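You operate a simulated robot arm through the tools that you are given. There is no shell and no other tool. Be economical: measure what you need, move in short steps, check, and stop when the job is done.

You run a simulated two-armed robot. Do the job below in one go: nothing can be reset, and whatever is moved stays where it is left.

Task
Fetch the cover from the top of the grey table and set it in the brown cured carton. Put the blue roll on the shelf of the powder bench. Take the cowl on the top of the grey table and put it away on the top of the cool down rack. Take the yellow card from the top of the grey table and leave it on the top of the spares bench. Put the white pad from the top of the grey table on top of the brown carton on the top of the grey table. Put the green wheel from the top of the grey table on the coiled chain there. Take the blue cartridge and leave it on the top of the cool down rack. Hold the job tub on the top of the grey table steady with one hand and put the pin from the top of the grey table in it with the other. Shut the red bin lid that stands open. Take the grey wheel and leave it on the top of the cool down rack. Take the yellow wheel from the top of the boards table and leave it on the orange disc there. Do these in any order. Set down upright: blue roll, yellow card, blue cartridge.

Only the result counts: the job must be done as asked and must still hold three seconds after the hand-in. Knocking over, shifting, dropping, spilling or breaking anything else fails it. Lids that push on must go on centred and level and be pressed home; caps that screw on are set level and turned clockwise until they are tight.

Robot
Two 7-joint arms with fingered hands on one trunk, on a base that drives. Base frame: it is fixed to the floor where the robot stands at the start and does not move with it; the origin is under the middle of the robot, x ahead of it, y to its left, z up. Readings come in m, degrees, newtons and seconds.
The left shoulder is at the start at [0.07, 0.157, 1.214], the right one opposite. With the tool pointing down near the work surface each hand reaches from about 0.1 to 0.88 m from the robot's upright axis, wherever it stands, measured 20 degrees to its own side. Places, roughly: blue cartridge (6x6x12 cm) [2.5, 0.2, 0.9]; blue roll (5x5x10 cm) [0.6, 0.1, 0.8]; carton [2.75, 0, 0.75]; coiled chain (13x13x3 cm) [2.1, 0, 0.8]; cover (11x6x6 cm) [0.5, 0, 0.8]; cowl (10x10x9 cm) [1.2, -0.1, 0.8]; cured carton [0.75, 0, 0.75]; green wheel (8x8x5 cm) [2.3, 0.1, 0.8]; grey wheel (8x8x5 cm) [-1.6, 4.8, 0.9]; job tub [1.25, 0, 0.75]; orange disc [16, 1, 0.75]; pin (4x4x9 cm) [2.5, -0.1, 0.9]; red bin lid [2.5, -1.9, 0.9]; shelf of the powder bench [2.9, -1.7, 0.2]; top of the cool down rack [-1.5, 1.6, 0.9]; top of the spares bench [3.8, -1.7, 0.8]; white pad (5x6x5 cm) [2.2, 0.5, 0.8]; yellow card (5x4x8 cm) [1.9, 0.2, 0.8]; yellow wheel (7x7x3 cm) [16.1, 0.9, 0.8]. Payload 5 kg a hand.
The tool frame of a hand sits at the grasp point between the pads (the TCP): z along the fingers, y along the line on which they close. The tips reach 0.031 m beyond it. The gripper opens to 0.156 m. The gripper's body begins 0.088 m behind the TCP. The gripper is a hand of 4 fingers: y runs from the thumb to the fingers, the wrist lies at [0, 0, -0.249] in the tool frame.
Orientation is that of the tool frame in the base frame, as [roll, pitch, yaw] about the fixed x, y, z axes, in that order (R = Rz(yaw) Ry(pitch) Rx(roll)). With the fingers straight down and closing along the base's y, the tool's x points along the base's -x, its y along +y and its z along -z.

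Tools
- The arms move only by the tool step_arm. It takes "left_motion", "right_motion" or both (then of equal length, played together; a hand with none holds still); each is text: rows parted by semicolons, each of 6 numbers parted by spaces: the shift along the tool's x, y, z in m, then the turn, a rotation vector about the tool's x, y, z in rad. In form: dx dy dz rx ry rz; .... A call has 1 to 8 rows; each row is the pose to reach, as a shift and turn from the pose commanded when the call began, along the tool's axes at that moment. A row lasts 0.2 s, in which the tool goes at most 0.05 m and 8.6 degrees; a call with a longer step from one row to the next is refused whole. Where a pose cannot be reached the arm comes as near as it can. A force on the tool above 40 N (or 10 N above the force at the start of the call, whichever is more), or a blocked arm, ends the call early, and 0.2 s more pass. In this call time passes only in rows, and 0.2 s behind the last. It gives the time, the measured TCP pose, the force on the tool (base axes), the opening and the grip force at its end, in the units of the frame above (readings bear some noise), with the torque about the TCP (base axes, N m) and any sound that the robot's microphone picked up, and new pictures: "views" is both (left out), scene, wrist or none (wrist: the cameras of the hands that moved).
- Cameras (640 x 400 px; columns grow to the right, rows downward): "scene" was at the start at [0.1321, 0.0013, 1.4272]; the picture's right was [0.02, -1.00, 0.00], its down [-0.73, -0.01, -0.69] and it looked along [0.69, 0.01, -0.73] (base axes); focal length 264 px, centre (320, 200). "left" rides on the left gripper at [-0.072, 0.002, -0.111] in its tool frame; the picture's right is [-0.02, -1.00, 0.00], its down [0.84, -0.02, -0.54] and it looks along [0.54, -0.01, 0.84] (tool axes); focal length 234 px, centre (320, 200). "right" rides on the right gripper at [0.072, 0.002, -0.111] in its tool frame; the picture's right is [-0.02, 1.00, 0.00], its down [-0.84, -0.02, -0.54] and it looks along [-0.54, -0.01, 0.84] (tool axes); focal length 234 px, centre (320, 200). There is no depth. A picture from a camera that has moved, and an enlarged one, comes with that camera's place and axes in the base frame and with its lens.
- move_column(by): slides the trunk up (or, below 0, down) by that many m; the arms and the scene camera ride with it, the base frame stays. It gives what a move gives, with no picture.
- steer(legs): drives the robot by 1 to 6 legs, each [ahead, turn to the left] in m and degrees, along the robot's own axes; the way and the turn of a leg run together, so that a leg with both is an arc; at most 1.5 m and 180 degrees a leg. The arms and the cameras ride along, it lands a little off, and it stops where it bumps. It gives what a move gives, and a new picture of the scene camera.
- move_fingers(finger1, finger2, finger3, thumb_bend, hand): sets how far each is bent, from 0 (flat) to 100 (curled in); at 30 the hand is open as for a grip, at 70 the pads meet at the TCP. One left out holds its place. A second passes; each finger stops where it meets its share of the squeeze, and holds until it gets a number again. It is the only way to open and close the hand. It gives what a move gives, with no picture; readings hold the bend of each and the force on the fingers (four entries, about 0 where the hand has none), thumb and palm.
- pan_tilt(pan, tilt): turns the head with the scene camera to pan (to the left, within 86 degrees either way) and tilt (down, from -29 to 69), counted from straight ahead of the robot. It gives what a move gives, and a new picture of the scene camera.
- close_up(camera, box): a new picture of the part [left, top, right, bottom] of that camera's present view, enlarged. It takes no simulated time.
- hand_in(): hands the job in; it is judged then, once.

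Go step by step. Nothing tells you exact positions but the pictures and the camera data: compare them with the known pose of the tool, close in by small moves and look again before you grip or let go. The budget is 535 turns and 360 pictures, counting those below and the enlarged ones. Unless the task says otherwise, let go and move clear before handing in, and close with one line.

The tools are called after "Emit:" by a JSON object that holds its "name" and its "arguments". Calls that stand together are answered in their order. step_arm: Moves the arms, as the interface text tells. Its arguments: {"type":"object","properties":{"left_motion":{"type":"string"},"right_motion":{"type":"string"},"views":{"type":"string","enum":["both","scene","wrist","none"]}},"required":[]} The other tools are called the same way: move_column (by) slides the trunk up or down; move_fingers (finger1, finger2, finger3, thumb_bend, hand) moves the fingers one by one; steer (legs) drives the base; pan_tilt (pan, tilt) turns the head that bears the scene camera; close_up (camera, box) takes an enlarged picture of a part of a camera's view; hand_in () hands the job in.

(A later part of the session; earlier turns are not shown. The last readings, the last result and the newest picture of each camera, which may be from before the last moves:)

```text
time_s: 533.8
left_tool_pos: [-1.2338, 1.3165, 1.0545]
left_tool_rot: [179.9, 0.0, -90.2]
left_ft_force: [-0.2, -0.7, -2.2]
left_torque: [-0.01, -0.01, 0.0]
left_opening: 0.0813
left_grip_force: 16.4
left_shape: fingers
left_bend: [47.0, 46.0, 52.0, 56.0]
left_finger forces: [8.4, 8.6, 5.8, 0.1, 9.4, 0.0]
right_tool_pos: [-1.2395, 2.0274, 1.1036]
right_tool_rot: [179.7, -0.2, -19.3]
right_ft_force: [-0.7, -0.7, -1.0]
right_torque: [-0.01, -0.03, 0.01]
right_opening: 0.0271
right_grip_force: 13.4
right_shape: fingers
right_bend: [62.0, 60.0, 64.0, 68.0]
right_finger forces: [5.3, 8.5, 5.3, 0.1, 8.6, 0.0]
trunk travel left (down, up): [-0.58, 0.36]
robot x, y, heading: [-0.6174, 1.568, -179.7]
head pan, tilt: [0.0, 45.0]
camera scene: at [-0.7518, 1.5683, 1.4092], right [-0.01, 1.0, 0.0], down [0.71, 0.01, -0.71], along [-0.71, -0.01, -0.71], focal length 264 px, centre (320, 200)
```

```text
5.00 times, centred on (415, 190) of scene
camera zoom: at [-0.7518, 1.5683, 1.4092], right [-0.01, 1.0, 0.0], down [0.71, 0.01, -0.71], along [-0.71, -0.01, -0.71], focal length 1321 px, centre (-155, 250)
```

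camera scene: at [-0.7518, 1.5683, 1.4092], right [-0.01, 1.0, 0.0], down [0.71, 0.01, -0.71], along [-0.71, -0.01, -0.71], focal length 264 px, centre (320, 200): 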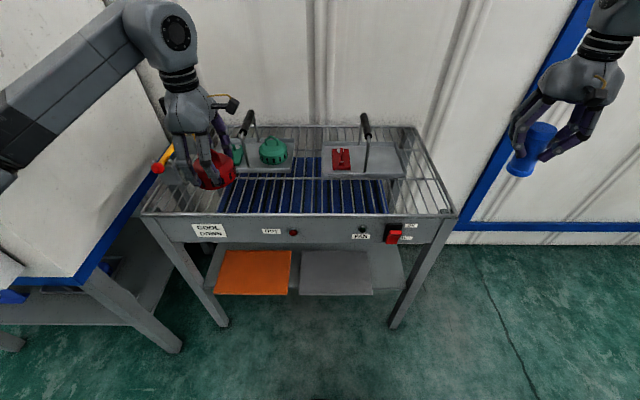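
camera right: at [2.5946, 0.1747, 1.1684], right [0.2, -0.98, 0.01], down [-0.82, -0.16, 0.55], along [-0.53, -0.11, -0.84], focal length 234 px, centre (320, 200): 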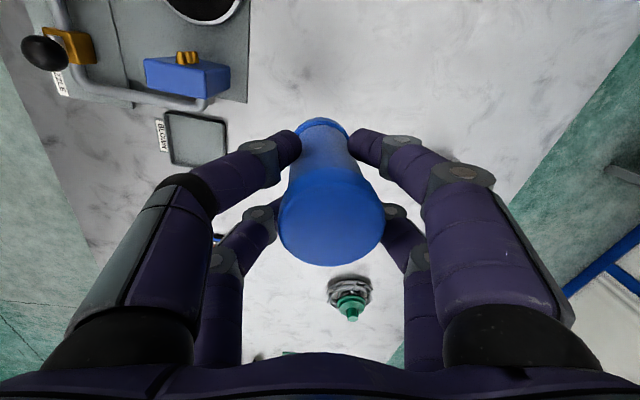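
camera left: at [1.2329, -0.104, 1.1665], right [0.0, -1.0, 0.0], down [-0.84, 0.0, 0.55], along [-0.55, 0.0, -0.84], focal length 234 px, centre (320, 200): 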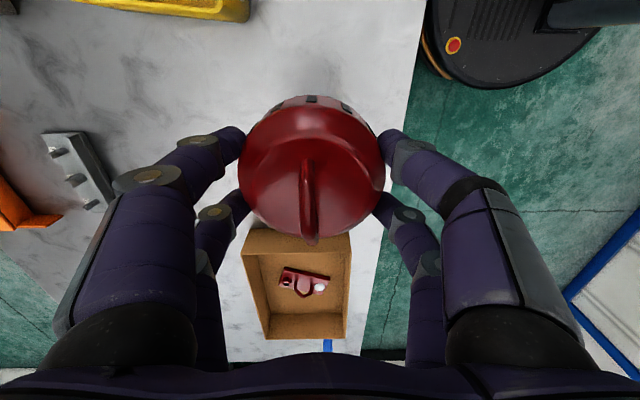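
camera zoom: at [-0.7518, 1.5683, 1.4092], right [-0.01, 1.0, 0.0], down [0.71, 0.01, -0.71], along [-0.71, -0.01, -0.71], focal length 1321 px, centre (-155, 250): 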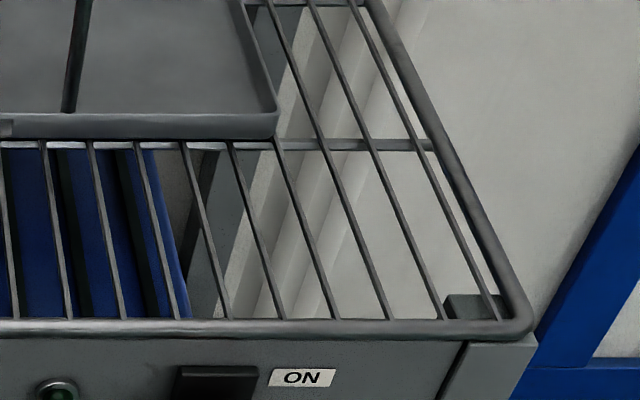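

Rods are about 29 mm apart, so both parts will stand well. I bring the cartridge over [-1.31, 1.82].

Emit:
{"name": "step_arm", "arguments": {"right_motion": "0 0.043 0 0 0 0; 0.001 0.087 0 0 0 0; 0.001 0.13 0 0 0 0; 0.0016 0.173 0 0 0 0; 0.0016 0.2166 0 0 0 0"}}

```text
time_s: 535.0
left_tool_pos: [-1.2371, 1.3158, 1.0535]
left_tool_rot: [-179.9, -0.1, -90.2]
left_ft_force: [-0.2, 0.2, -2.0]
left_torque: [0.01, -0.04, 0.01]
left_opening: 0.0812
left_grip_force: 16.2
left_shape: fingers
left_bend: [47.0, 46.0, 52.0, 56.0]
left_finger forces: [8.4, 8.4, 5.7, 0.0, 9.4, 0.0]
right_tool_pos: [-1.3101, 1.8214, 1.1057]
right_tool_rot: [179.8, -0.1, -19.5]
right_ft_force: [0.3, -0.6, -1.7]
right_torque: [0.03, -0.02, 0.0]
right_opening: 0.0264
right_grip_force: 14.3
right_shape: fingers
right_bend: [62.0, 60.0, 64.0, 68.0]
right_finger forces: [5.8, 8.6, 5.5, 0.0, 8.9, 0.0]
trunk travel left (down, up): [-0.58, 0.36]
robot x, y, heading: [-0.6195, 1.5687, -179.4]
head pan, tilt: [0.0, 45.0]
camera scene: at [-0.7528, 1.5671, 1.409], right [-0.01, 1.0, 0.0], down [0.71, 0.01, -0.71], along [-0.71, 0.0, -0.71], focal length 264 px, centre (320, 200)
camera right: at [-1.2425, 1.7973, 1.2167], right [-0.36, -0.93, 0.0], down [-0.78, 0.3, 0.54], along [-0.51, 0.19, -0.84], focal length 234 px, centre (320, 200)
```

scene: 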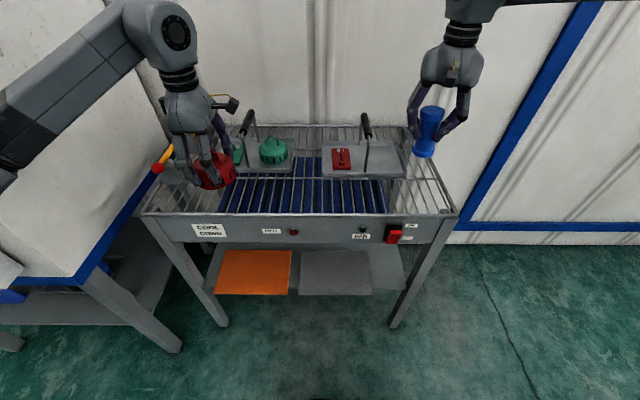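
right: 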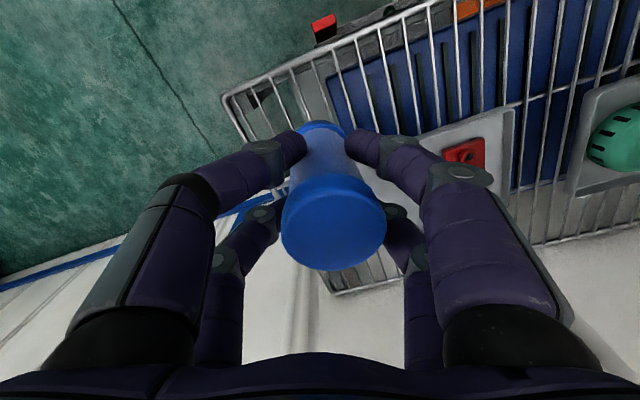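

Emit:
{"name": "step_arm", "arguments": {"right_motion": "0 0 0.04 0 0 0; 0 0 0.08 0 0 0; 0 0 0.115 0 0 0; 0 0 0.13 0 0 0"}}

```text
time_s: 536.0
left_tool_pos: [-1.2359, 1.3153, 1.0539]
left_tool_rot: [180.0, 0.0, -90.1]
left_ft_force: [-0.5, -0.6, -2.1]
left_torque: [0.01, -0.04, 0.05]
left_opening: 0.0816
left_grip_force: 16.1
left_shape: fingers
left_bend: [47.0, 46.0, 52.0, 56.0]
left_finger forces: [8.5, 8.6, 5.7, 0.1, 9.3, 0.0]
right_tool_pos: [-1.3101, 1.821, 0.9756]
right_tool_rot: [179.7, -0.1, -19.4]
right_ft_force: [-0.5, 0.9, -0.8]
right_torque: [0.0, 0.0, -0.02]
right_opening: 0.0267
right_grip_force: 15.0
right_shape: fingers
right_bend: [62.0, 60.0, 64.0, 68.0]
right_finger forces: [5.8, 8.7, 5.7, 0.1, 8.7, 0.1]
trunk travel left (down, up): [-0.58, 0.36]
robot x, y, heading: [-0.6183, 1.5701, -179.6]
head pan, tilt: [0.0, 45.0]
camera scene: at [-0.7519, 1.568, 1.4092], right [-0.01, 1.0, 0.0], down [0.71, 0.01, -0.71], along [-0.71, -0.01, -0.71], focal length 264 px, centre (320, 200)
camera right: at [-1.2414, 1.7966, 1.0864], right [-0.35, -0.94, 0.0], down [-0.78, 0.3, 0.54], along [-0.51, 0.19, -0.84], focal length 234 px, centre (320, 200)
```

scene: 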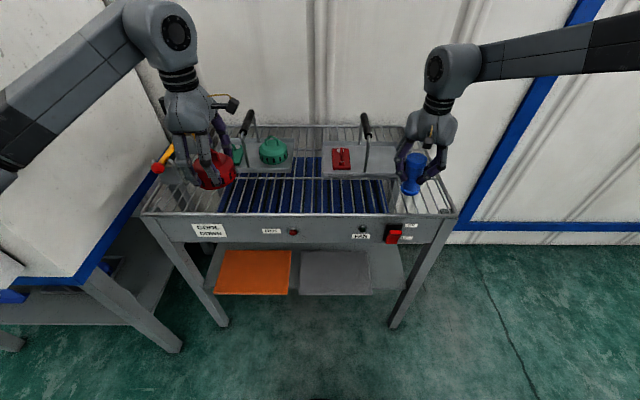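
right: 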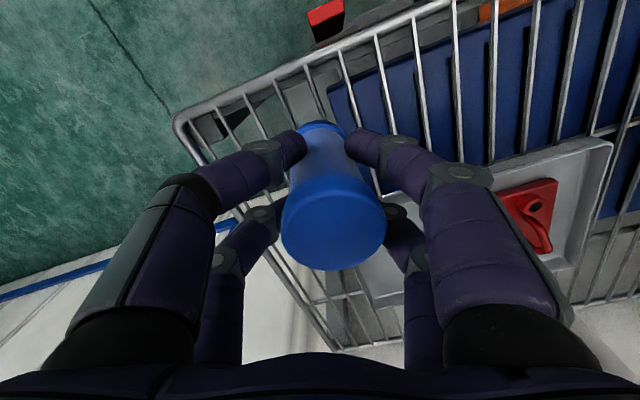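

Emit:
{"name": "step_arm", "arguments": {"right_motion": "0 0 0.004 0 0 0; 0 0 0.008 0 0 0; 0 0 0.011 0 0 0; 0 0 0.014 0 0 0", "views": "none"}}

```text
time_s: 537.0
left_tool_pos: [-1.2348, 1.3174, 1.0551]
left_tool_rot: [180.0, 0.0, -90.1]
left_ft_force: [-0.5, 0.5, -2.6]
left_torque: [0.01, -0.02, 0.03]
left_opening: 0.0811
left_grip_force: 16.0
left_shape: fingers
left_bend: [47.0, 46.0, 52.0, 56.0]
left_finger forces: [8.4, 8.6, 5.7, 0.0, 9.4, 0.0]
right_tool_pos: [-1.311, 1.821, 0.9614]
right_tool_rot: [179.8, 0.0, -19.4]
right_ft_force: [-0.4, 0.2, -1.4]
right_torque: [-0.03, 0.0, 0.02]
right_opening: 0.0267
right_grip_force: 14.6
right_shape: fingers
right_bend: [62.0, 60.0, 64.0, 68.0]
right_finger forces: [5.8, 8.6, 5.8, 0.0, 8.7, 0.0]
trunk travel left (down, up): [-0.58, 0.36]
robot x, y, heading: [-0.6197, 1.5733, -179.5]
head pan, tilt: [0.0, 45.0]
```

Emit:
{"name": "step_arm", "arguments": {"right_motion": "0 0 0.003 0 0 0; 0 0 0.006 0 0 0; 0 0 0.008 0 0 0", "views": "none"}}

```text
time_s: 537.8
left_tool_pos: [-1.2353, 1.3164, 1.0535]
left_tool_rot: [180.0, 0.0, -90.1]
left_ft_force: [0.3, -0.5, -1.7]
left_torque: [0.01, 0.0, 0.0]
left_opening: 0.0812
left_grip_force: 16.1
left_shape: fingers
left_bend: [47.0, 46.0, 52.0, 56.0]
left_finger forces: [8.4, 8.6, 5.7, 0.0, 9.3, 0.0]
right_tool_pos: [-1.3109, 1.8207, 0.9542]
right_tool_rot: [179.7, -0.1, -19.4]
right_ft_force: [-0.2, 0.1, -1.6]
right_torque: [0.04, -0.01, 0.0]
right_opening: 0.0267
right_grip_force: 14.7
right_shape: fingers
right_bend: [62.0, 60.0, 64.0, 68.0]
right_finger forces: [5.8, 8.7, 5.7, 0.0, 8.7, 0.0]
trunk travel left (down, up): [-0.58, 0.36]
robot x, y, heading: [-0.6187, 1.5685, -179.7]
head pan, tilt: [0.0, 45.0]
```

Emit:
{"name": "step_arm", "arguments": {"right_motion": "0 0 0.003 0 0 0; 0 0 0.006 0 0 0; 0 0 0.008 0 0 0", "views": "none"}}

Emit:
{"name": "close_up", "arguments": {"camera": "scene", "box": [350, 120, 470, 230]}}

```text
time_s: 538.6
left_tool_pos: [-1.2352, 1.3166, 1.0547]
left_tool_rot: [180.0, 0.0, -90.1]
left_ft_force: [-0.7, -0.5, -1.6]
left_torque: [-0.02, 0.03, -0.05]
left_opening: 0.0812
left_grip_force: 16.0
left_shape: fingers
left_bend: [47.0, 46.0, 52.0, 56.0]
left_finger forces: [8.4, 8.5, 5.7, 0.1, 9.3, 0.1]
right_tool_pos: [-1.3103, 1.8205, 0.9456]
right_tool_rot: [179.8, 0.0, -19.4]
right_ft_force: [-0.7, 0.0, -0.9]
right_torque: [-0.02, -0.04, -0.01]
right_opening: 0.0266
right_grip_force: 14.4
right_shape: fingers
right_bend: [62.0, 60.0, 64.0, 68.0]
right_finger forces: [5.9, 8.6, 5.7, 0.1, 8.7, 0.0]
trunk travel left (down, up): [-0.58, 0.36]
robot x, y, heading: [-0.6208, 1.5695, -179.5]
head pan, tilt: [0.0, 45.0]
```

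```text
3.64 times, centred on (410, 175) of scene
camera zoom: at [-0.7512, 1.5681, 1.4092], right [-0.01, 1.0, 0.0], down [0.71, 0.01, -0.71], along [-0.71, -0.01, -0.71], focal length 961 px, centre (-7, 291)
```

zoom: 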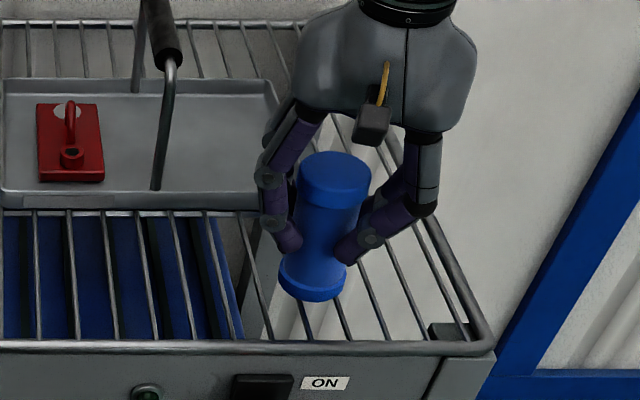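

Emit:
{"name": "step_arm", "arguments": {"right_motion": "0 0 0.003 0 0 0; 0 0 0.006 0 0 0; 0 0 0.009 0 0 0", "views": "none"}}

```text
time_s: 539.4
left_tool_pos: [-1.2329, 1.315, 1.057]
left_tool_rot: [179.8, 0.0, -90.1]
left_ft_force: [-0.4, -0.9, -2.7]
left_torque: [0.01, -0.01, 0.01]
left_opening: 0.0814
left_grip_force: 16.4
left_shape: fingers
left_bend: [47.0, 46.0, 52.0, 56.0]
left_finger forces: [8.4, 8.5, 5.7, 0.0, 9.5, 0.1]
right_tool_pos: [-1.3087, 1.82, 0.942]
right_tool_rot: [179.5, 0.4, -19.5]
right_ft_force: [-0.3, 4.1, 28.5]
right_torque: [0.01, 0.12, 0.0]
right_opening: 0.0256
right_grip_force: 21.8
right_shape: fingers
right_bend: [62.0, 60.0, 64.0, 68.0]
right_finger forces: [8.8, 12.5, 9.8, 0.0, 13.5, 0.1]
trunk travel left (down, up): [-0.58, 0.36]
robot x, y, heading: [-0.6215, 1.5677, -179.8]
head pan, tilt: [0.0, 45.0]
```

Emit:
{"name": "step_arm", "arguments": {"right_motion": "0 0 -0.006 0 0 0", "views": "none"}}

Emit:
{"name": "move_fingers", "arguments": {"hand": "right", "finger1": 52, "finger2": 52, "finger3": 52, "thumb_bend": 52}}

Emit:
{"name": "step_arm", "arguments": {"right_motion": "0 0 -0.04 0 0 0; 0 0 -0.08 0 0 0; 0 0 -0.12 0 0 0; 0 0 -0.16 0 0 0", "views": "both"}}

```text
time_s: 539.8
left_tool_pos: [-1.2342, 1.3158, 1.055]
left_tool_rot: [179.8, 0.0, -90.2]
left_ft_force: [0.3, 0.8, -2.6]
left_torque: [0.01, -0.05, 0.01]
left_opening: 0.0809
left_grip_force: 15.8
left_shape: fingers
left_bend: [47.0, 46.0, 52.0, 56.0]
left_finger forces: [8.5, 8.7, 5.7, 0.1, 9.4, 0.0]
right_tool_pos: [-1.3086, 1.8206, 0.9416]
right_tool_rot: [179.8, 0.1, -19.5]
right_ft_force: [-0.8, 2.9, 13.7]
right_torque: [-0.04, 0.16, -0.04]
right_opening: 0.0256
right_grip_force: 21.6
right_shape: fingers
right_bend: [62.0, 60.0, 64.0, 68.0]
right_finger forces: [8.5, 13.1, 8.7, 0.0, 12.0, 0.0]
trunk travel left (down, up): [-0.58, 0.36]
robot x, y, heading: [-0.6206, 1.5679, -179.3]
head pan, tilt: [0.0, 45.0]
```

```text
time_s: 540.8
left_tool_pos: [-1.2339, 1.3169, 1.0541]
left_tool_rot: [-179.9, 0.1, -90.3]
left_ft_force: [-0.2, 0.6, -2.6]
left_torque: [0.03, -0.02, -0.01]
left_opening: 0.0812
left_grip_force: 16.3
left_shape: fingers
left_bend: [47.0, 46.0, 52.0, 56.0]
left_finger forces: [8.4, 8.6, 5.6, 0.0, 9.4, 0.1]
right_tool_pos: [-1.31, 1.8206, 0.9431]
right_tool_rot: [179.6, -0.1, -19.5]
right_ft_force: [-0.7, -0.8, 0.6]
right_torque: [0.02, 0.01, 0.01]
right_opening: 0.0724
right_grip_force: 0.2
right_shape: fingers
right_bend: [52.0, 52.0, 52.0, 52.0]
right_finger forces: [0.0, 0.0, 0.1, 0.0, 0.0, 0.0]
trunk travel left (down, up): [-0.58, 0.36]
robot x, y, heading: [-0.6215, 1.5708, -179.7]
head pan, tilt: [0.0, 45.0]
```

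```text
time_s: 541.8
left_tool_pos: [-1.2324, 1.3158, 1.0552]
left_tool_rot: [179.9, 0.0, -90.2]
left_ft_force: [0.5, -0.2, -2.9]
left_torque: [0.01, 0.02, -0.01]
left_opening: 0.0814
left_grip_force: 15.9
left_shape: fingers
left_bend: [47.0, 46.0, 52.0, 56.0]
left_finger forces: [8.4, 8.6, 5.9, 0.0, 9.4, 0.0]
right_tool_pos: [-1.309, 1.8215, 1.1046]
right_tool_rot: [179.8, 0.1, -19.4]
right_ft_force: [0.7, -0.1, -0.3]
right_torque: [0.01, 0.02, -0.05]
right_opening: 0.0725
right_grip_force: 0.0
right_shape: fingers
right_bend: [52.0, 52.0, 52.0, 52.0]
right_finger forces: [0.0, 0.0, 0.1, 0.1, 0.0, 0.0]
trunk travel left (down, up): [-0.58, 0.36]
robot x, y, heading: [-0.6225, 1.569, -179.5]
head pan, tilt: [0.0, 45.0]
camera scene: at [-0.7499, 1.5675, 1.4093], right [-0.01, 1.0, 0.0], down [0.71, 0.01, -0.71], along [-0.71, -0.01, -0.71], focal length 264 px, centre (320, 200)
camera right: at [-1.2403, 1.7979, 1.215], right [-0.35, -0.94, 0.0], down [-0.78, 0.3, 0.54], along [-0.51, 0.19, -0.84], focal length 234 px, centre (320, 200)
```

scene: 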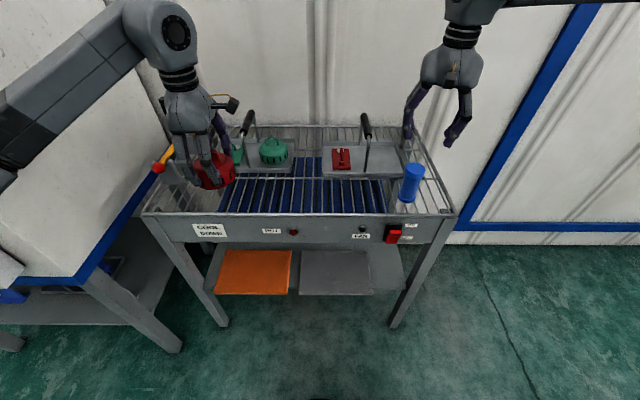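
right: 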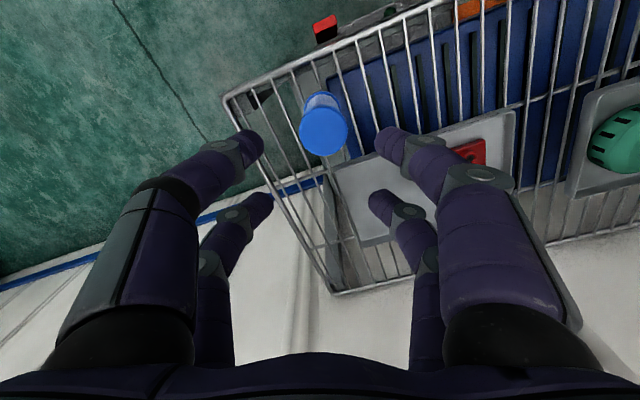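

The cartridge stands on the rack. For the cowl I turn the base slightly right, then centre it over the gap between the trays.

Emit:
{"name": "steer", "arguments": {"legs": [[0, -15]]}}

Emit:
{"name": "close_up", "arguments": {"camera": "left", "box": [120, 40, 520, 290]}}

```text
time_s: 543.1
left_tool_pos: [-1.278, 1.4821, 1.0536]
left_tool_rot: [-180.0, 0.0, -105.2]
left_ft_force: [0.4, -0.6, -3.0]
left_torque: [0.02, 0.02, 0.0]
left_opening: 0.0812
left_grip_force: 15.9
left_shape: fingers
left_bend: [47.0, 46.0, 52.0, 56.0]
left_finger forces: [8.3, 8.6, 5.7, 0.0, 9.4, 0.0]
right_tool_pos: [-1.2211, 1.9911, 1.1041]
right_tool_rot: [179.7, 0.0, -34.3]
right_ft_force: [-0.4, -1.0, 0.1]
right_torque: [-0.03, -0.01, 0.01]
right_opening: 0.0725
right_grip_force: 0.1
right_shape: fingers
right_bend: [52.0, 52.0, 52.0, 52.0]
right_finger forces: [0.0, 0.0, 0.0, 0.1, 0.0, 0.0]
trunk travel left (down, up): [-0.58, 0.36]
robot x, y, heading: [-0.6201, 1.5707, 165.3]
head pan, tilt: [0.0, 45.0]
camera scene: at [-0.747, 1.6017, 1.4092], right [0.25, 0.97, 0.0], down [0.68, -0.18, -0.71], along [-0.68, 0.18, -0.71], focal length 264 px, centre (320, 200)
```

scene: 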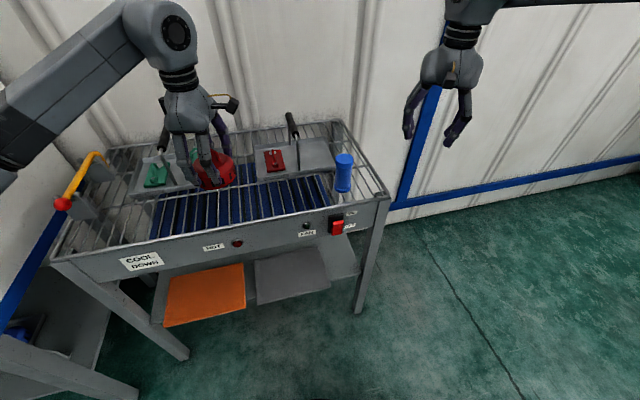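

```text
1.60 times, centred on (320, 165) of left
camera zoom: at [-1.2632, 1.5522, 1.1661], right [0.97, -0.24, 0.0], down [-0.2, -0.81, 0.54], along [-0.13, -0.53, -0.84], focal length 375 px, centre (320, 256)
```

zoom: 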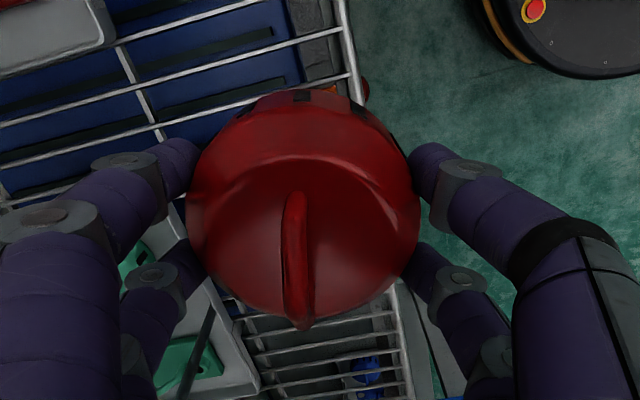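

Emit:
{"name": "step_arm", "arguments": {"left_motion": "-0.013 0.011 0 0 0 -0.09; -0.026 0.022 0 0 0 -0.18; -0.038 0.0331 0 0 0 -0.265; -0.038 0.0331 0.04 0 0 -0.265; -0.038 0.0331 0.08 0 0 -0.265"}}

Emit:
{"name": "close_up", "arguments": {"camera": "scene", "box": [120, 100, 280, 220]}}

```text
time_s: 544.3
left_tool_pos: [-1.3012, 1.5282, 0.9754]
left_tool_rot: [-180.0, 0.1, -89.9]
left_ft_force: [0.4, 0.3, -3.0]
left_torque: [0.0, -0.04, 0.03]
left_opening: 0.0812
left_grip_force: 15.6
left_shape: fingers
left_bend: [47.0, 46.0, 52.0, 56.0]
left_finger forces: [8.3, 8.6, 5.7, 0.0, 9.5, 0.1]
right_tool_pos: [-1.2216, 1.9905, 1.1038]
right_tool_rot: [179.7, -0.1, -34.3]
right_ft_force: [-0.8, 0.0, -0.1]
right_torque: [-0.02, 0.01, 0.01]
right_opening: 0.0725
right_grip_force: 0.0
right_shape: fingers
right_bend: [52.0, 52.0, 52.0, 52.0]
right_finger forces: [0.0, 0.0, 0.0, 0.0, 0.0, 0.0]
trunk travel left (down, up): [-0.58, 0.36]
robot x, y, heading: [-0.6182, 1.5663, 165.3]
head pan, tilt: [0.0, 45.0]
camera scene: at [-0.7475, 1.602, 1.4092], right [0.25, 0.97, 0.0], down [0.69, -0.18, -0.71], along [-0.68, 0.18, -0.71], focal length 264 px, centre (320, 200)
camera left: at [-1.3034, 1.5994, 1.0867], right [1.0, 0.03, 0.0], down [0.02, -0.84, 0.54], along [0.01, -0.54, -0.84], focal length 234 px, centre (320, 200)
```

scene: 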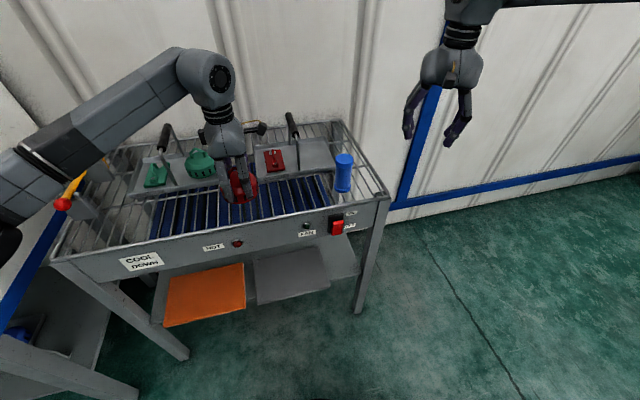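
left: 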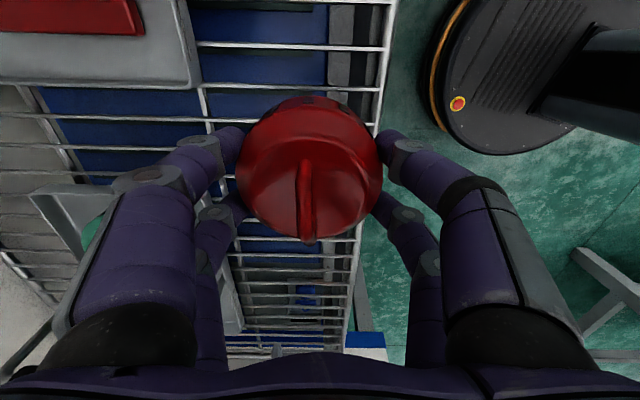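

```text
3.33 times, centred on (200, 160) of scene
camera zoom: at [-0.7475, 1.602, 1.4092], right [0.25, 0.97, 0.0], down [0.69, -0.18, -0.71], along [-0.68, 0.18, -0.71], focal length 881 px, centre (720, 333)
```

zoom: 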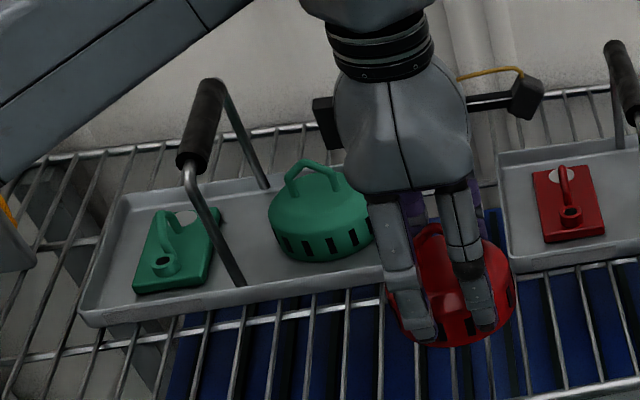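

Emit:
{"name": "step_arm", "arguments": {"left_motion": "0 0 0.025 0 0 0; 0 0 0.05 0 0 0; 0 0 0.056 0 0 0", "views": "none"}}

Emit:
{"name": "step_arm", "arguments": {"left_motion": "0 0 0.003 0 0 0; 0 0 0.006 0 0 0; 0 0 0.009 0 0 0", "views": "none"}}

```text
time_s: 545.1
left_tool_pos: [-1.3008, 1.5284, 0.9187]
left_tool_rot: [-180.0, 0.0, -90.0]
left_ft_force: [-0.3, 1.1, -2.4]
left_torque: [0.0, 0.01, 0.02]
left_opening: 0.0811
left_grip_force: 16.1
left_shape: fingers
left_bend: [47.0, 46.0, 52.0, 56.0]
left_finger forces: [8.4, 8.7, 5.7, 0.0, 9.6, 0.1]
right_tool_pos: [-1.2208, 1.9916, 1.1035]
right_tool_rot: [179.7, 0.0, -34.2]
right_ft_force: [0.1, -0.7, -0.2]
right_torque: [0.0, -0.02, 0.02]
right_opening: 0.0729
right_grip_force: 0.0
right_shape: fingers
right_bend: [52.0, 52.0, 52.0, 52.0]
right_finger forces: [0.0, 0.1, 0.0, 0.0, 0.0, 0.0]
trunk travel left (down, up): [-0.58, 0.36]
robot x, y, heading: [-0.6199, 1.5681, 165.4]
head pan, tilt: [0.0, 45.0]
```

```text
time_s: 545.9
left_tool_pos: [-1.3005, 1.528, 0.9141]
left_tool_rot: [179.8, 0.2, -90.0]
left_ft_force: [-0.9, -1.7, 21.0]
left_torque: [-0.09, 0.26, -0.01]
left_opening: 0.0809
left_grip_force: 17.1
left_shape: fingers
left_bend: [47.0, 46.0, 52.0, 57.0]
left_finger forces: [8.7, 9.3, 6.4, 0.1, 9.7, 0.0]
right_tool_pos: [-1.2196, 1.9907, 1.1055]
right_tool_rot: [179.7, 0.1, -34.3]
right_ft_force: [-0.2, 0.3, 0.4]
right_torque: [-0.02, 0.01, 0.01]
right_opening: 0.0722
right_grip_force: 0.1
right_shape: fingers
right_bend: [52.0, 52.0, 52.0, 52.0]
right_finger forces: [0.1, 0.0, 0.1, 0.0, 0.1, 0.0]
trunk travel left (down, up): [-0.58, 0.36]
robot x, y, heading: [-0.6226, 1.5666, 165.4]
head pan, tilt: [0.0, 45.0]
```

Contact with the grid. I ease off, release and rise.

Emit:
{"name": "step_arm", "arguments": {"left_motion": "0 0 -0.005 0 0 0", "views": "none"}}

Emit:
{"name": "move_fingers", "arguments": {"hand": "left", "finger1": 44, "finger2": 44, "finger3": 44, "thumb_bend": 44}}

Emit:
{"name": "step_arm", "arguments": {"left_motion": "0 0 -0.04 0 0 0; 0 0 -0.08 0 0 0; 0 0 -0.12 0 0 0; 0 0 -0.16 0 0 0; 0 0 -0.19 0 0 0", "views": "both"}}

```text
time_s: 546.3
left_tool_pos: [-1.3002, 1.5292, 0.9142]
left_tool_rot: [180.0, -0.1, -90.0]
left_ft_force: [-1.0, 0.0, 9.7]
left_torque: [-0.02, 0.34, 0.02]
left_opening: 0.0811
left_grip_force: 17.4
left_shape: fingers
left_bend: [47.0, 46.0, 52.0, 57.0]
left_finger forces: [8.8, 9.0, 6.2, 0.0, 9.8, 0.0]
right_tool_pos: [-1.22, 1.9911, 1.1036]
right_tool_rot: [179.7, -0.1, -34.2]
right_ft_force: [-0.2, -1.2, -0.1]
right_torque: [0.0, -0.01, 0.02]
right_opening: 0.0724
right_grip_force: 0.1
right_shape: fingers
right_bend: [52.0, 52.0, 52.0, 52.0]
right_finger forces: [0.0, 0.0, 0.0, 0.0, 0.0, 0.0]
trunk travel left (down, up): [-0.58, 0.36]
robot x, y, heading: [-0.623, 1.5672, 165.5]
head pan, tilt: [0.0, 45.0]
```

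```text
time_s: 547.3
left_tool_pos: [-1.3003, 1.5288, 0.9149]
left_tool_rot: [180.0, 0.0, -90.0]
left_ft_force: [-0.5, -0.4, 0.2]
left_torque: [-0.02, -0.04, 0.03]
left_opening: 0.1051
left_grip_force: 0.3
left_shape: fingers
left_bend: [44.0, 44.0, 44.0, 44.0]
left_finger forces: [0.0, 0.2, 0.1, 0.0, 0.0, 0.1]
right_tool_pos: [-1.2202, 1.9914, 1.1031]
right_tool_rot: [179.7, -0.1, -34.3]
right_ft_force: [-0.4, -0.2, -0.3]
right_torque: [-0.01, 0.0, 0.0]
right_opening: 0.0722
right_grip_force: 0.1
right_shape: fingers
right_bend: [52.0, 52.0, 52.0, 52.0]
right_finger forces: [0.0, 0.0, 0.1, 0.0, 0.0, 0.0]
trunk travel left (down, up): [-0.58, 0.36]
robot x, y, heading: [-0.6218, 1.5672, 165.4]
head pan, tilt: [0.0, 45.0]
```

```text
time_s: 548.5
left_tool_pos: [-1.301, 1.5289, 1.1036]
left_tool_rot: [-180.0, 0.0, -90.0]
left_ft_force: [0.3, -0.4, 0.3]
left_torque: [-0.01, 0.02, 0.01]
left_opening: 0.1047
left_grip_force: 0.0
left_shape: fingers
left_bend: [44.0, 44.0, 44.0, 44.0]
left_finger forces: [0.0, 0.0, 0.0, 0.1, 0.1, 0.0]
right_tool_pos: [-1.2206, 1.9924, 1.1041]
right_tool_rot: [179.7, 0.0, -34.3]
right_ft_force: [0.1, -0.5, -0.7]
right_torque: [0.0, -0.01, 0.03]
right_opening: 0.0724
right_grip_force: 0.0
right_shape: fingers
right_bend: [52.0, 52.0, 52.0, 52.0]
right_finger forces: [0.0, 0.0, 0.0, 0.1, 0.0, 0.1]
trunk travel left (down, up): [-0.58, 0.36]
robot x, y, heading: [-0.6191, 1.57, 165.8]
head pan, tilt: [0.0, 45.0]
camera scene: at [-0.7463, 1.6025, 1.4092], right [0.25, 0.97, 0.0], down [0.68, -0.18, -0.71], along [-0.68, 0.18, -0.71], focal length 264 px, centre (320, 200)
camera left: at [-1.3043, 1.6007, 1.2163], right [1.0, 0.02, 0.0], down [0.02, -0.84, 0.55], along [0.01, -0.55, -0.84], focal length 234 px, centre (320, 200)
```

scene: 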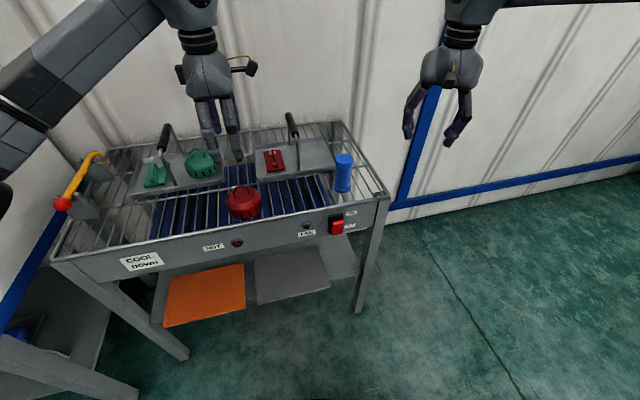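
left: 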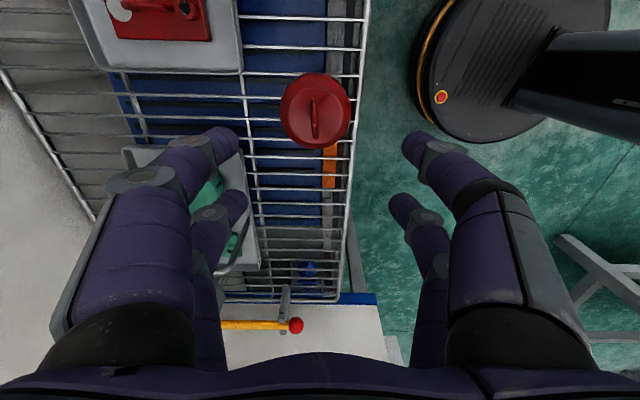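

The cowl sits flat on the rack. Next the grey wheel to the north: I back off, turn and look.

Emit:
{"name": "steer", "arguments": {"legs": [[-0.35, 0], [0, -60]]}}

Emit:
{"name": "pan_tilt", "arguments": {"pan": 10, "tilt": 15}}

```text
time_s: 553.4
left_tool_pos: [-0.6589, 2.0505, 1.1043]
left_tool_rot: [180.0, -0.1, -149.9]
left_ft_force: [-0.7, -0.3, 0.1]
left_torque: [-0.01, -0.01, 0.01]
left_opening: 0.1046
left_grip_force: 0.0
left_shape: fingers
left_bend: [44.0, 44.0, 44.0, 44.0]
left_finger forces: [0.0, 0.0, 0.0, 0.0, 0.1, 0.0]
right_tool_pos: [-0.2184, 2.2121, 1.1038]
right_tool_rot: [179.8, 0.0, -94.3]
right_ft_force: [0.9, 0.1, -0.3]
right_torque: [0.0, 0.01, 0.02]
right_opening: 0.0723
right_grip_force: 0.1
right_shape: fingers
right_bend: [52.0, 52.0, 52.0, 52.0]
right_finger forces: [0.0, 0.1, 0.0, 0.0, 0.0, 0.0]
trunk travel left (down, up): [-0.58, 0.36]
robot x, y, heading: [-0.2826, 1.4824, 105.6]
head pan, tilt: [0.0, 45.0]
camera scene: at [-0.3163, 1.6083, 1.4093], right [0.96, 0.27, 0.0], down [0.19, -0.68, -0.71], along [-0.19, 0.68, -0.71], focal length 264 px, centre (320, 200)
```

scene: 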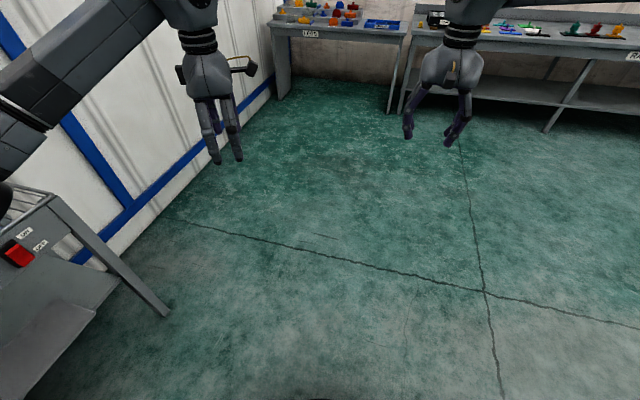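

```text
time_s: 554.3
left_tool_pos: [-0.6592, 2.0503, 1.1039]
left_tool_rot: [180.0, 0.0, -149.9]
left_ft_force: [-0.3, 0.7, 0.3]
left_torque: [-0.04, 0.01, -0.01]
left_opening: 0.1043
left_grip_force: 0.0
left_shape: fingers
left_bend: [44.0, 44.0, 44.0, 44.0]
left_finger forces: [0.0, 0.1, 0.0, 0.1, 0.0, 0.0]
right_tool_pos: [-0.2184, 2.2122, 1.1038]
right_tool_rot: [179.7, 0.0, -94.3]
right_ft_force: [0.1, 0.8, 0.5]
right_torque: [0.0, 0.03, -0.04]
right_opening: 0.0725
right_grip_force: 0.0
right_shape: fingers
right_bend: [52.0, 52.0, 52.0, 52.0]
right_finger forces: [0.0, 0.0, 0.1, 0.0, 0.1, 0.0]
trunk travel left (down, up): [-0.58, 0.36]
robot x, y, heading: [-0.2821, 1.4811, 105.3]
head pan, tilt: [10.0, 15.0]
camera scene: at [-0.3348, 1.6143, 1.456], right [0.9, 0.43, 0.0], down [0.11, -0.23, -0.97], along [-0.42, 0.87, -0.26], focal length 264 px, centre (320, 200)
```

scene: 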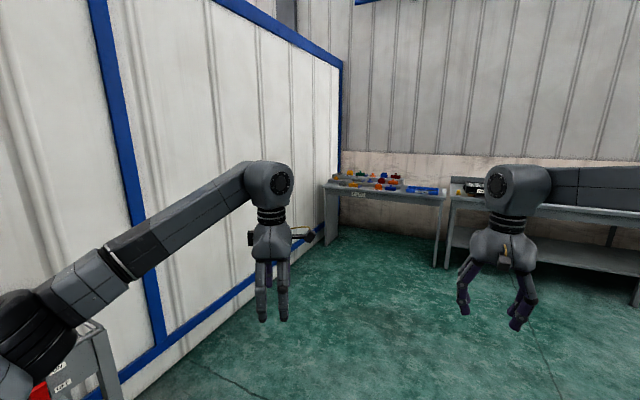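

Emit:
{"name": "close_up", "arguments": {"camera": "scene", "box": [310, 150, 470, 250]}}

```text
4.00 times, centred on (390, 200) of scene
camera zoom: at [-0.3348, 1.6143, 1.456], right [0.9, 0.43, 0.0], down [0.11, -0.23, -0.97], along [-0.42, 0.87, -0.26], focal length 1057 px, centre (40, 200)
```

zoom: 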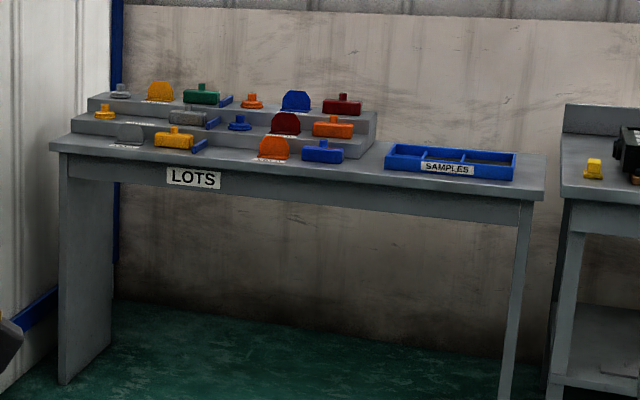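

Emit:
{"name": "steer", "arguments": {"legs": [[0, 5.7], [1.2, 0], [0.9, 0], [0, -18]]}}

Emit:
{"name": "pan_tilt", "arguments": {"pan": 0, "tilt": 30}}

```text
time_s: 566.3
left_tool_pos: [-1.2988, 4.0655, 1.1037]
left_tool_rot: [-180.0, 0.0, -162.1]
left_ft_force: [-0.3, -0.4, 0.6]
left_torque: [0.01, 0.02, -0.02]
left_opening: 0.1046
left_grip_force: 0.0
left_shape: fingers
left_bend: [44.0, 44.0, 44.0, 44.0]
left_finger forces: [0.0, 0.0, 0.0, 0.0, 0.0, 0.1]
right_tool_pos: [-0.8321, 4.13, 1.1047]
right_tool_rot: [179.7, -0.1, -106.4]
right_ft_force: [-0.8, -1.0, 0.7]
right_torque: [-0.02, 0.01, -0.02]
right_opening: 0.0727
right_grip_force: 0.1
right_shape: fingers
right_bend: [52.0, 52.0, 52.0, 52.0]
right_finger forces: [0.1, 0.0, 0.0, 0.1, 0.0, 0.0]
trunk travel left (down, up): [-0.58, 0.36]
robot x, y, heading: [-1.0481, 3.4291, 93.4]
head pan, tilt: [10.0, 15.0]
camera scene: at [-1.0729, 3.5709, 1.4561], right [0.97, 0.23, 0.0], down [0.06, -0.25, -0.97], along [-0.22, 0.94, -0.26], focal length 264 px, centre (320, 200)
```

scene: 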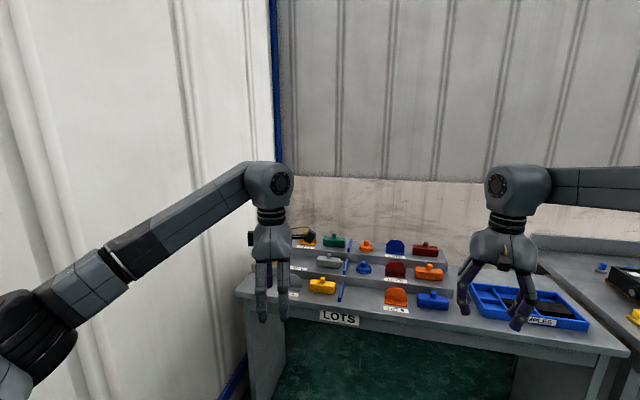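

```text
time_s: 567.0
left_tool_pos: [-1.2971, 4.0646, 1.1038]
left_tool_rot: [-180.0, 0.1, -162.1]
left_ft_force: [-0.6, 0.0, -0.2]
left_torque: [0.03, -0.04, 0.03]
left_opening: 0.1047
left_grip_force: 0.1
left_shape: fingers
left_bend: [44.0, 44.0, 44.0, 44.0]
left_finger forces: [0.0, 0.0, 0.0, 0.0, 0.0, 0.0]
right_tool_pos: [-0.8315, 4.1323, 1.1031]
right_tool_rot: [179.8, 0.1, -106.3]
right_ft_force: [0.0, -0.6, 0.0]
right_torque: [0.02, 0.0, -0.05]
right_opening: 0.0722
right_grip_force: 0.0
right_shape: fingers
right_bend: [52.0, 52.0, 52.0, 52.0]
right_finger forces: [0.0, 0.0, 0.0, 0.0, 0.1, 0.0]
trunk travel left (down, up): [-0.58, 0.36]
robot x, y, heading: [-1.0478, 3.4304, 93.5]
head pan, tilt: [0.0, 30.0]
camera scene: at [-1.0557, 3.5706, 1.4319], right [1.0, 0.06, 0.0], down [0.03, -0.5, -0.87], along [-0.05, 0.86, -0.5], focal length 264 px, centre (320, 200)
```

scene: 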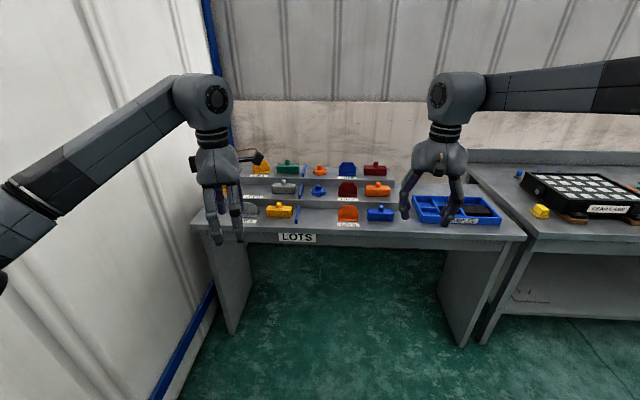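

Emit:
{"name": "steer", "arguments": {"legs": [[0, 5.9], [0.6, 0], [0, -9]]}}

Emit:
{"name": "pan_tilt", "arguments": {"pan": 20, "tilt": 35}}

Emit:
{"name": "close_up", "arguments": {"camera": "left", "box": [0, 0, 640, 400]}}

```text
time_s: 571.6
left_tool_pos: [-1.3604, 4.6755, 1.103]
left_tool_rot: [-180.0, 0.0, -165.1]
left_ft_force: [-0.3, 0.0, -1.4]
left_torque: [-0.02, -0.02, 0.01]
left_opening: 0.1048
left_grip_force: 0.1
left_shape: fingers
left_bend: [44.0, 44.0, 44.0, 44.0]
left_finger forces: [0.0, 0.0, 0.0, 0.0, 0.0, 0.0]
right_tool_pos: [-0.8937, 4.7164, 1.1031]
right_tool_rot: [179.6, -0.2, -109.5]
right_ft_force: [-0.4, 0.6, -0.4]
right_torque: [0.0, 0.01, 0.0]
right_opening: 0.0726
right_grip_force: 0.1
right_shape: fingers
right_bend: [52.0, 52.0, 52.0, 52.0]
right_finger forces: [0.0, 0.0, 0.0, 0.0, 0.0, 0.0]
trunk travel left (down, up): [-0.58, 0.36]
robot x, y, heading: [-1.1463, 4.0257, 90.5]
head pan, tilt: [0.0, 30.0]
camera scene: at [-1.1458, 4.1687, 1.4318], right [1.0, 0.01, 0.0], down [0.0, -0.5, -0.87], along [-0.01, 0.87, -0.5], focal length 264 px, centre (320, 200)
```

scene: 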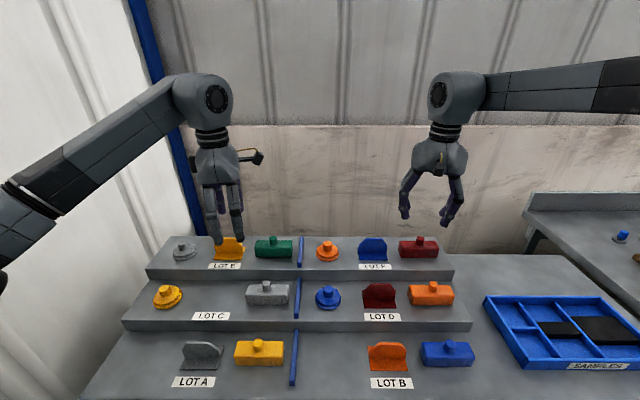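

```text
time_s: 572.5
left_tool_pos: [-1.3621, 4.6754, 1.1035]
left_tool_rot: [-179.9, -0.1, -165.2]
left_ft_force: [0.6, -0.6, 0.5]
left_torque: [0.03, 0.0, 0.01]
left_opening: 0.1048
left_grip_force: 0.1
left_shape: fingers
left_bend: [44.0, 44.0, 44.0, 44.0]
left_finger forces: [0.1, 0.0, 0.0, 0.1, 0.0, 0.0]
right_tool_pos: [-0.8948, 4.7169, 1.1042]
right_tool_rot: [179.7, 0.0, -109.6]
right_ft_force: [-0.3, -0.8, 0.5]
right_torque: [0.01, -0.01, 0.0]
right_opening: 0.0727
right_grip_force: 0.0
right_shape: fingers
right_bend: [52.0, 52.0, 52.0, 52.0]
right_finger forces: [0.0, 0.0, 0.0, 0.1, 0.1, 0.1]
trunk travel left (down, up): [-0.58, 0.36]
robot x, y, heading: [-1.1487, 4.0255, 90.6]
head pan, tilt: [20.0, 35.0]
camera scene: at [-1.1771, 4.1602, 1.4241], right [0.94, 0.35, 0.0], down [0.2, -0.54, -0.82], along [-0.28, 0.77, -0.57], focal length 264 px, centre (320, 200)
```

scene: 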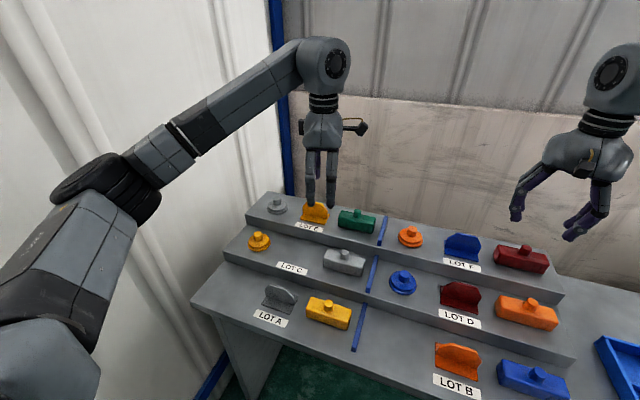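

```text
1.00 times, centred on (320, 200) of left (not enlarged: the box is as wide or as high as the picture)
camera zoom: at [-1.2938, 4.6946, 1.2156], right [0.28, -0.96, 0.0], down [-0.8, -0.24, 0.54], along [-0.52, -0.15, -0.84], focal length 234 px, centre (320, 200)
```

zoom: 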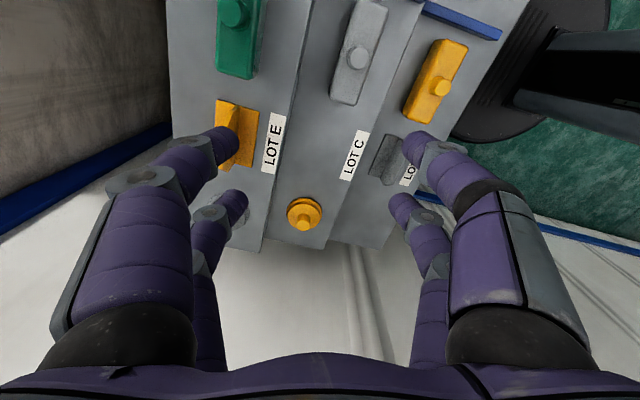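

The grey wheel is on the top step at about [-1.55, 4.76]. I bring the left hand above it.

Emit:
{"name": "step_arm", "arguments": {"left_motion": "0.032 0.026 0 0 0 0; 0.064 0.052 0 0 0 0; 0.096 0.078 0 0 0 0; 0.128 0.104 0 0 0 0; 0.16 0.13 0.03 0 0 0"}}

```text
refused: row 5 steps farther than a row can; nothing moved
```

Emit:
{"name": "step_arm", "arguments": {"left_motion": "0.032 0.026 0 0 0 0; 0.064 0.052 0 0 0 0; 0.096 0.078 0 0 0 0; 0.128 0.104 0 0 0 0; 0.16 0.13 0.02 0 0 0; 0.16 0.13 0.05 0 0 0"}}

```text
time_s: 573.9
left_tool_pos: [-1.5485, 4.7603, 1.0526]
left_tool_rot: [-180.0, -0.1, -165.1]
left_ft_force: [0.4, -0.4, -0.2]
left_torque: [0.0, 0.0, 0.01]
left_opening: 0.1045
left_grip_force: 0.0
left_shape: fingers
left_bend: [44.0, 44.0, 44.0, 44.0]
left_finger forces: [0.1, 0.1, 0.0, 0.0, 0.0, 0.1]
right_tool_pos: [-0.8946, 4.7161, 1.1035]
right_tool_rot: [179.8, 0.1, -109.4]
right_ft_force: [0.7, -0.4, 0.7]
right_torque: [-0.02, 0.01, 0.01]
right_opening: 0.0725
right_grip_force: 0.2
right_shape: fingers
right_bend: [52.0, 52.0, 52.0, 52.0]
right_finger forces: [0.1, 0.1, 0.1, 0.0, 0.0, 0.0]
trunk travel left (down, up): [-0.58, 0.36]
robot x, y, heading: [-1.1473, 4.0229, 90.5]
head pan, tilt: [20.0, 35.0]
camera scene: at [-1.177, 4.1607, 1.4241], right [0.94, 0.35, 0.0], down [0.2, -0.54, -0.82], along [-0.29, 0.77, -0.57], focal length 264 px, centre (320, 200)
camera left: at [-1.4815, 4.7792, 1.1644], right [0.28, -0.96, 0.0], down [-0.8, -0.23, 0.55], along [-0.52, -0.15, -0.84], focal length 234 px, centre (320, 200)
```

scene: 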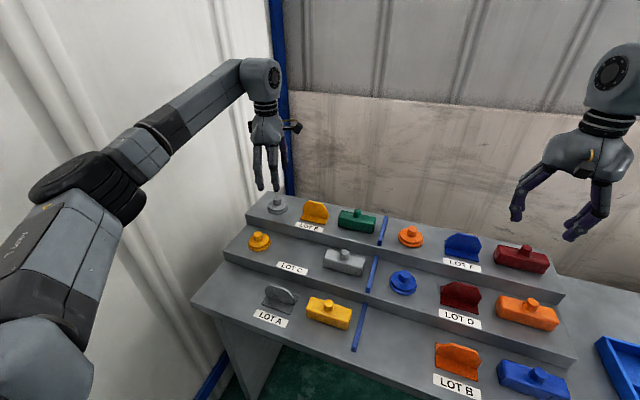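
left: 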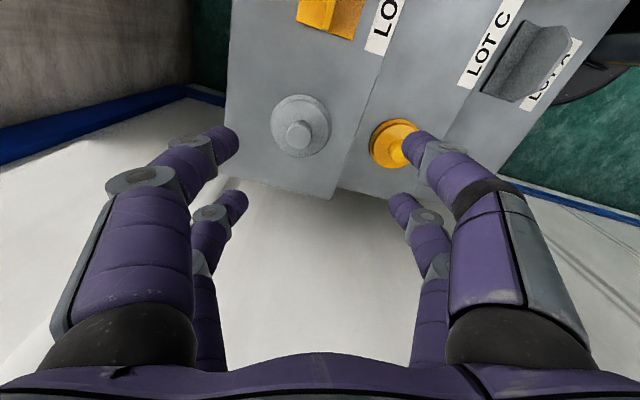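

Emit:
{"name": "step_arm", "arguments": {"left_motion": "0.0142 0.0265 0.03 0 0 0; 0.0142 0.0265 0.07 0 0 0; 0.0142 0.0265 0.11 0 0 0", "views": "wrist"}}

```text
time_s: 574.7
left_tool_pos: [-1.5699, 4.7826, 0.9446]
left_tool_rot: [179.9, 0.0, -165.1]
left_ft_force: [-0.2, 1.4, 0.4]
left_torque: [-0.04, -0.02, -0.01]
left_opening: 0.1047
left_grip_force: 0.0
left_shape: fingers
left_bend: [44.0, 44.0, 44.0, 44.0]
left_finger forces: [0.0, 0.1, 0.0, 0.0, 0.1, 0.1]
right_tool_pos: [-0.8949, 4.7164, 1.1028]
right_tool_rot: [179.7, 0.0, -109.5]
right_ft_force: [1.2, -0.4, -0.1]
right_torque: [-0.01, 0.01, 0.01]
right_opening: 0.0726
right_grip_force: 0.1
right_shape: fingers
right_bend: [52.0, 52.0, 52.0, 52.0]
right_finger forces: [0.0, 0.0, 0.1, 0.0, 0.1, 0.1]
trunk travel left (down, up): [-0.58, 0.36]
robot x, y, heading: [-1.146, 4.028, 90.5]
head pan, tilt: [20.0, 35.0]
camera left: at [-1.501, 4.8022, 1.0556], right [0.28, -0.96, 0.0], down [-0.8, -0.24, 0.54], along [-0.52, -0.15, -0.84], focal length 234 px, centre (320, 200)
```

left: 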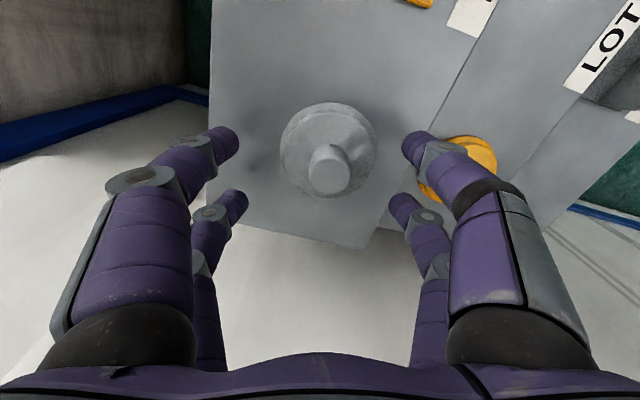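

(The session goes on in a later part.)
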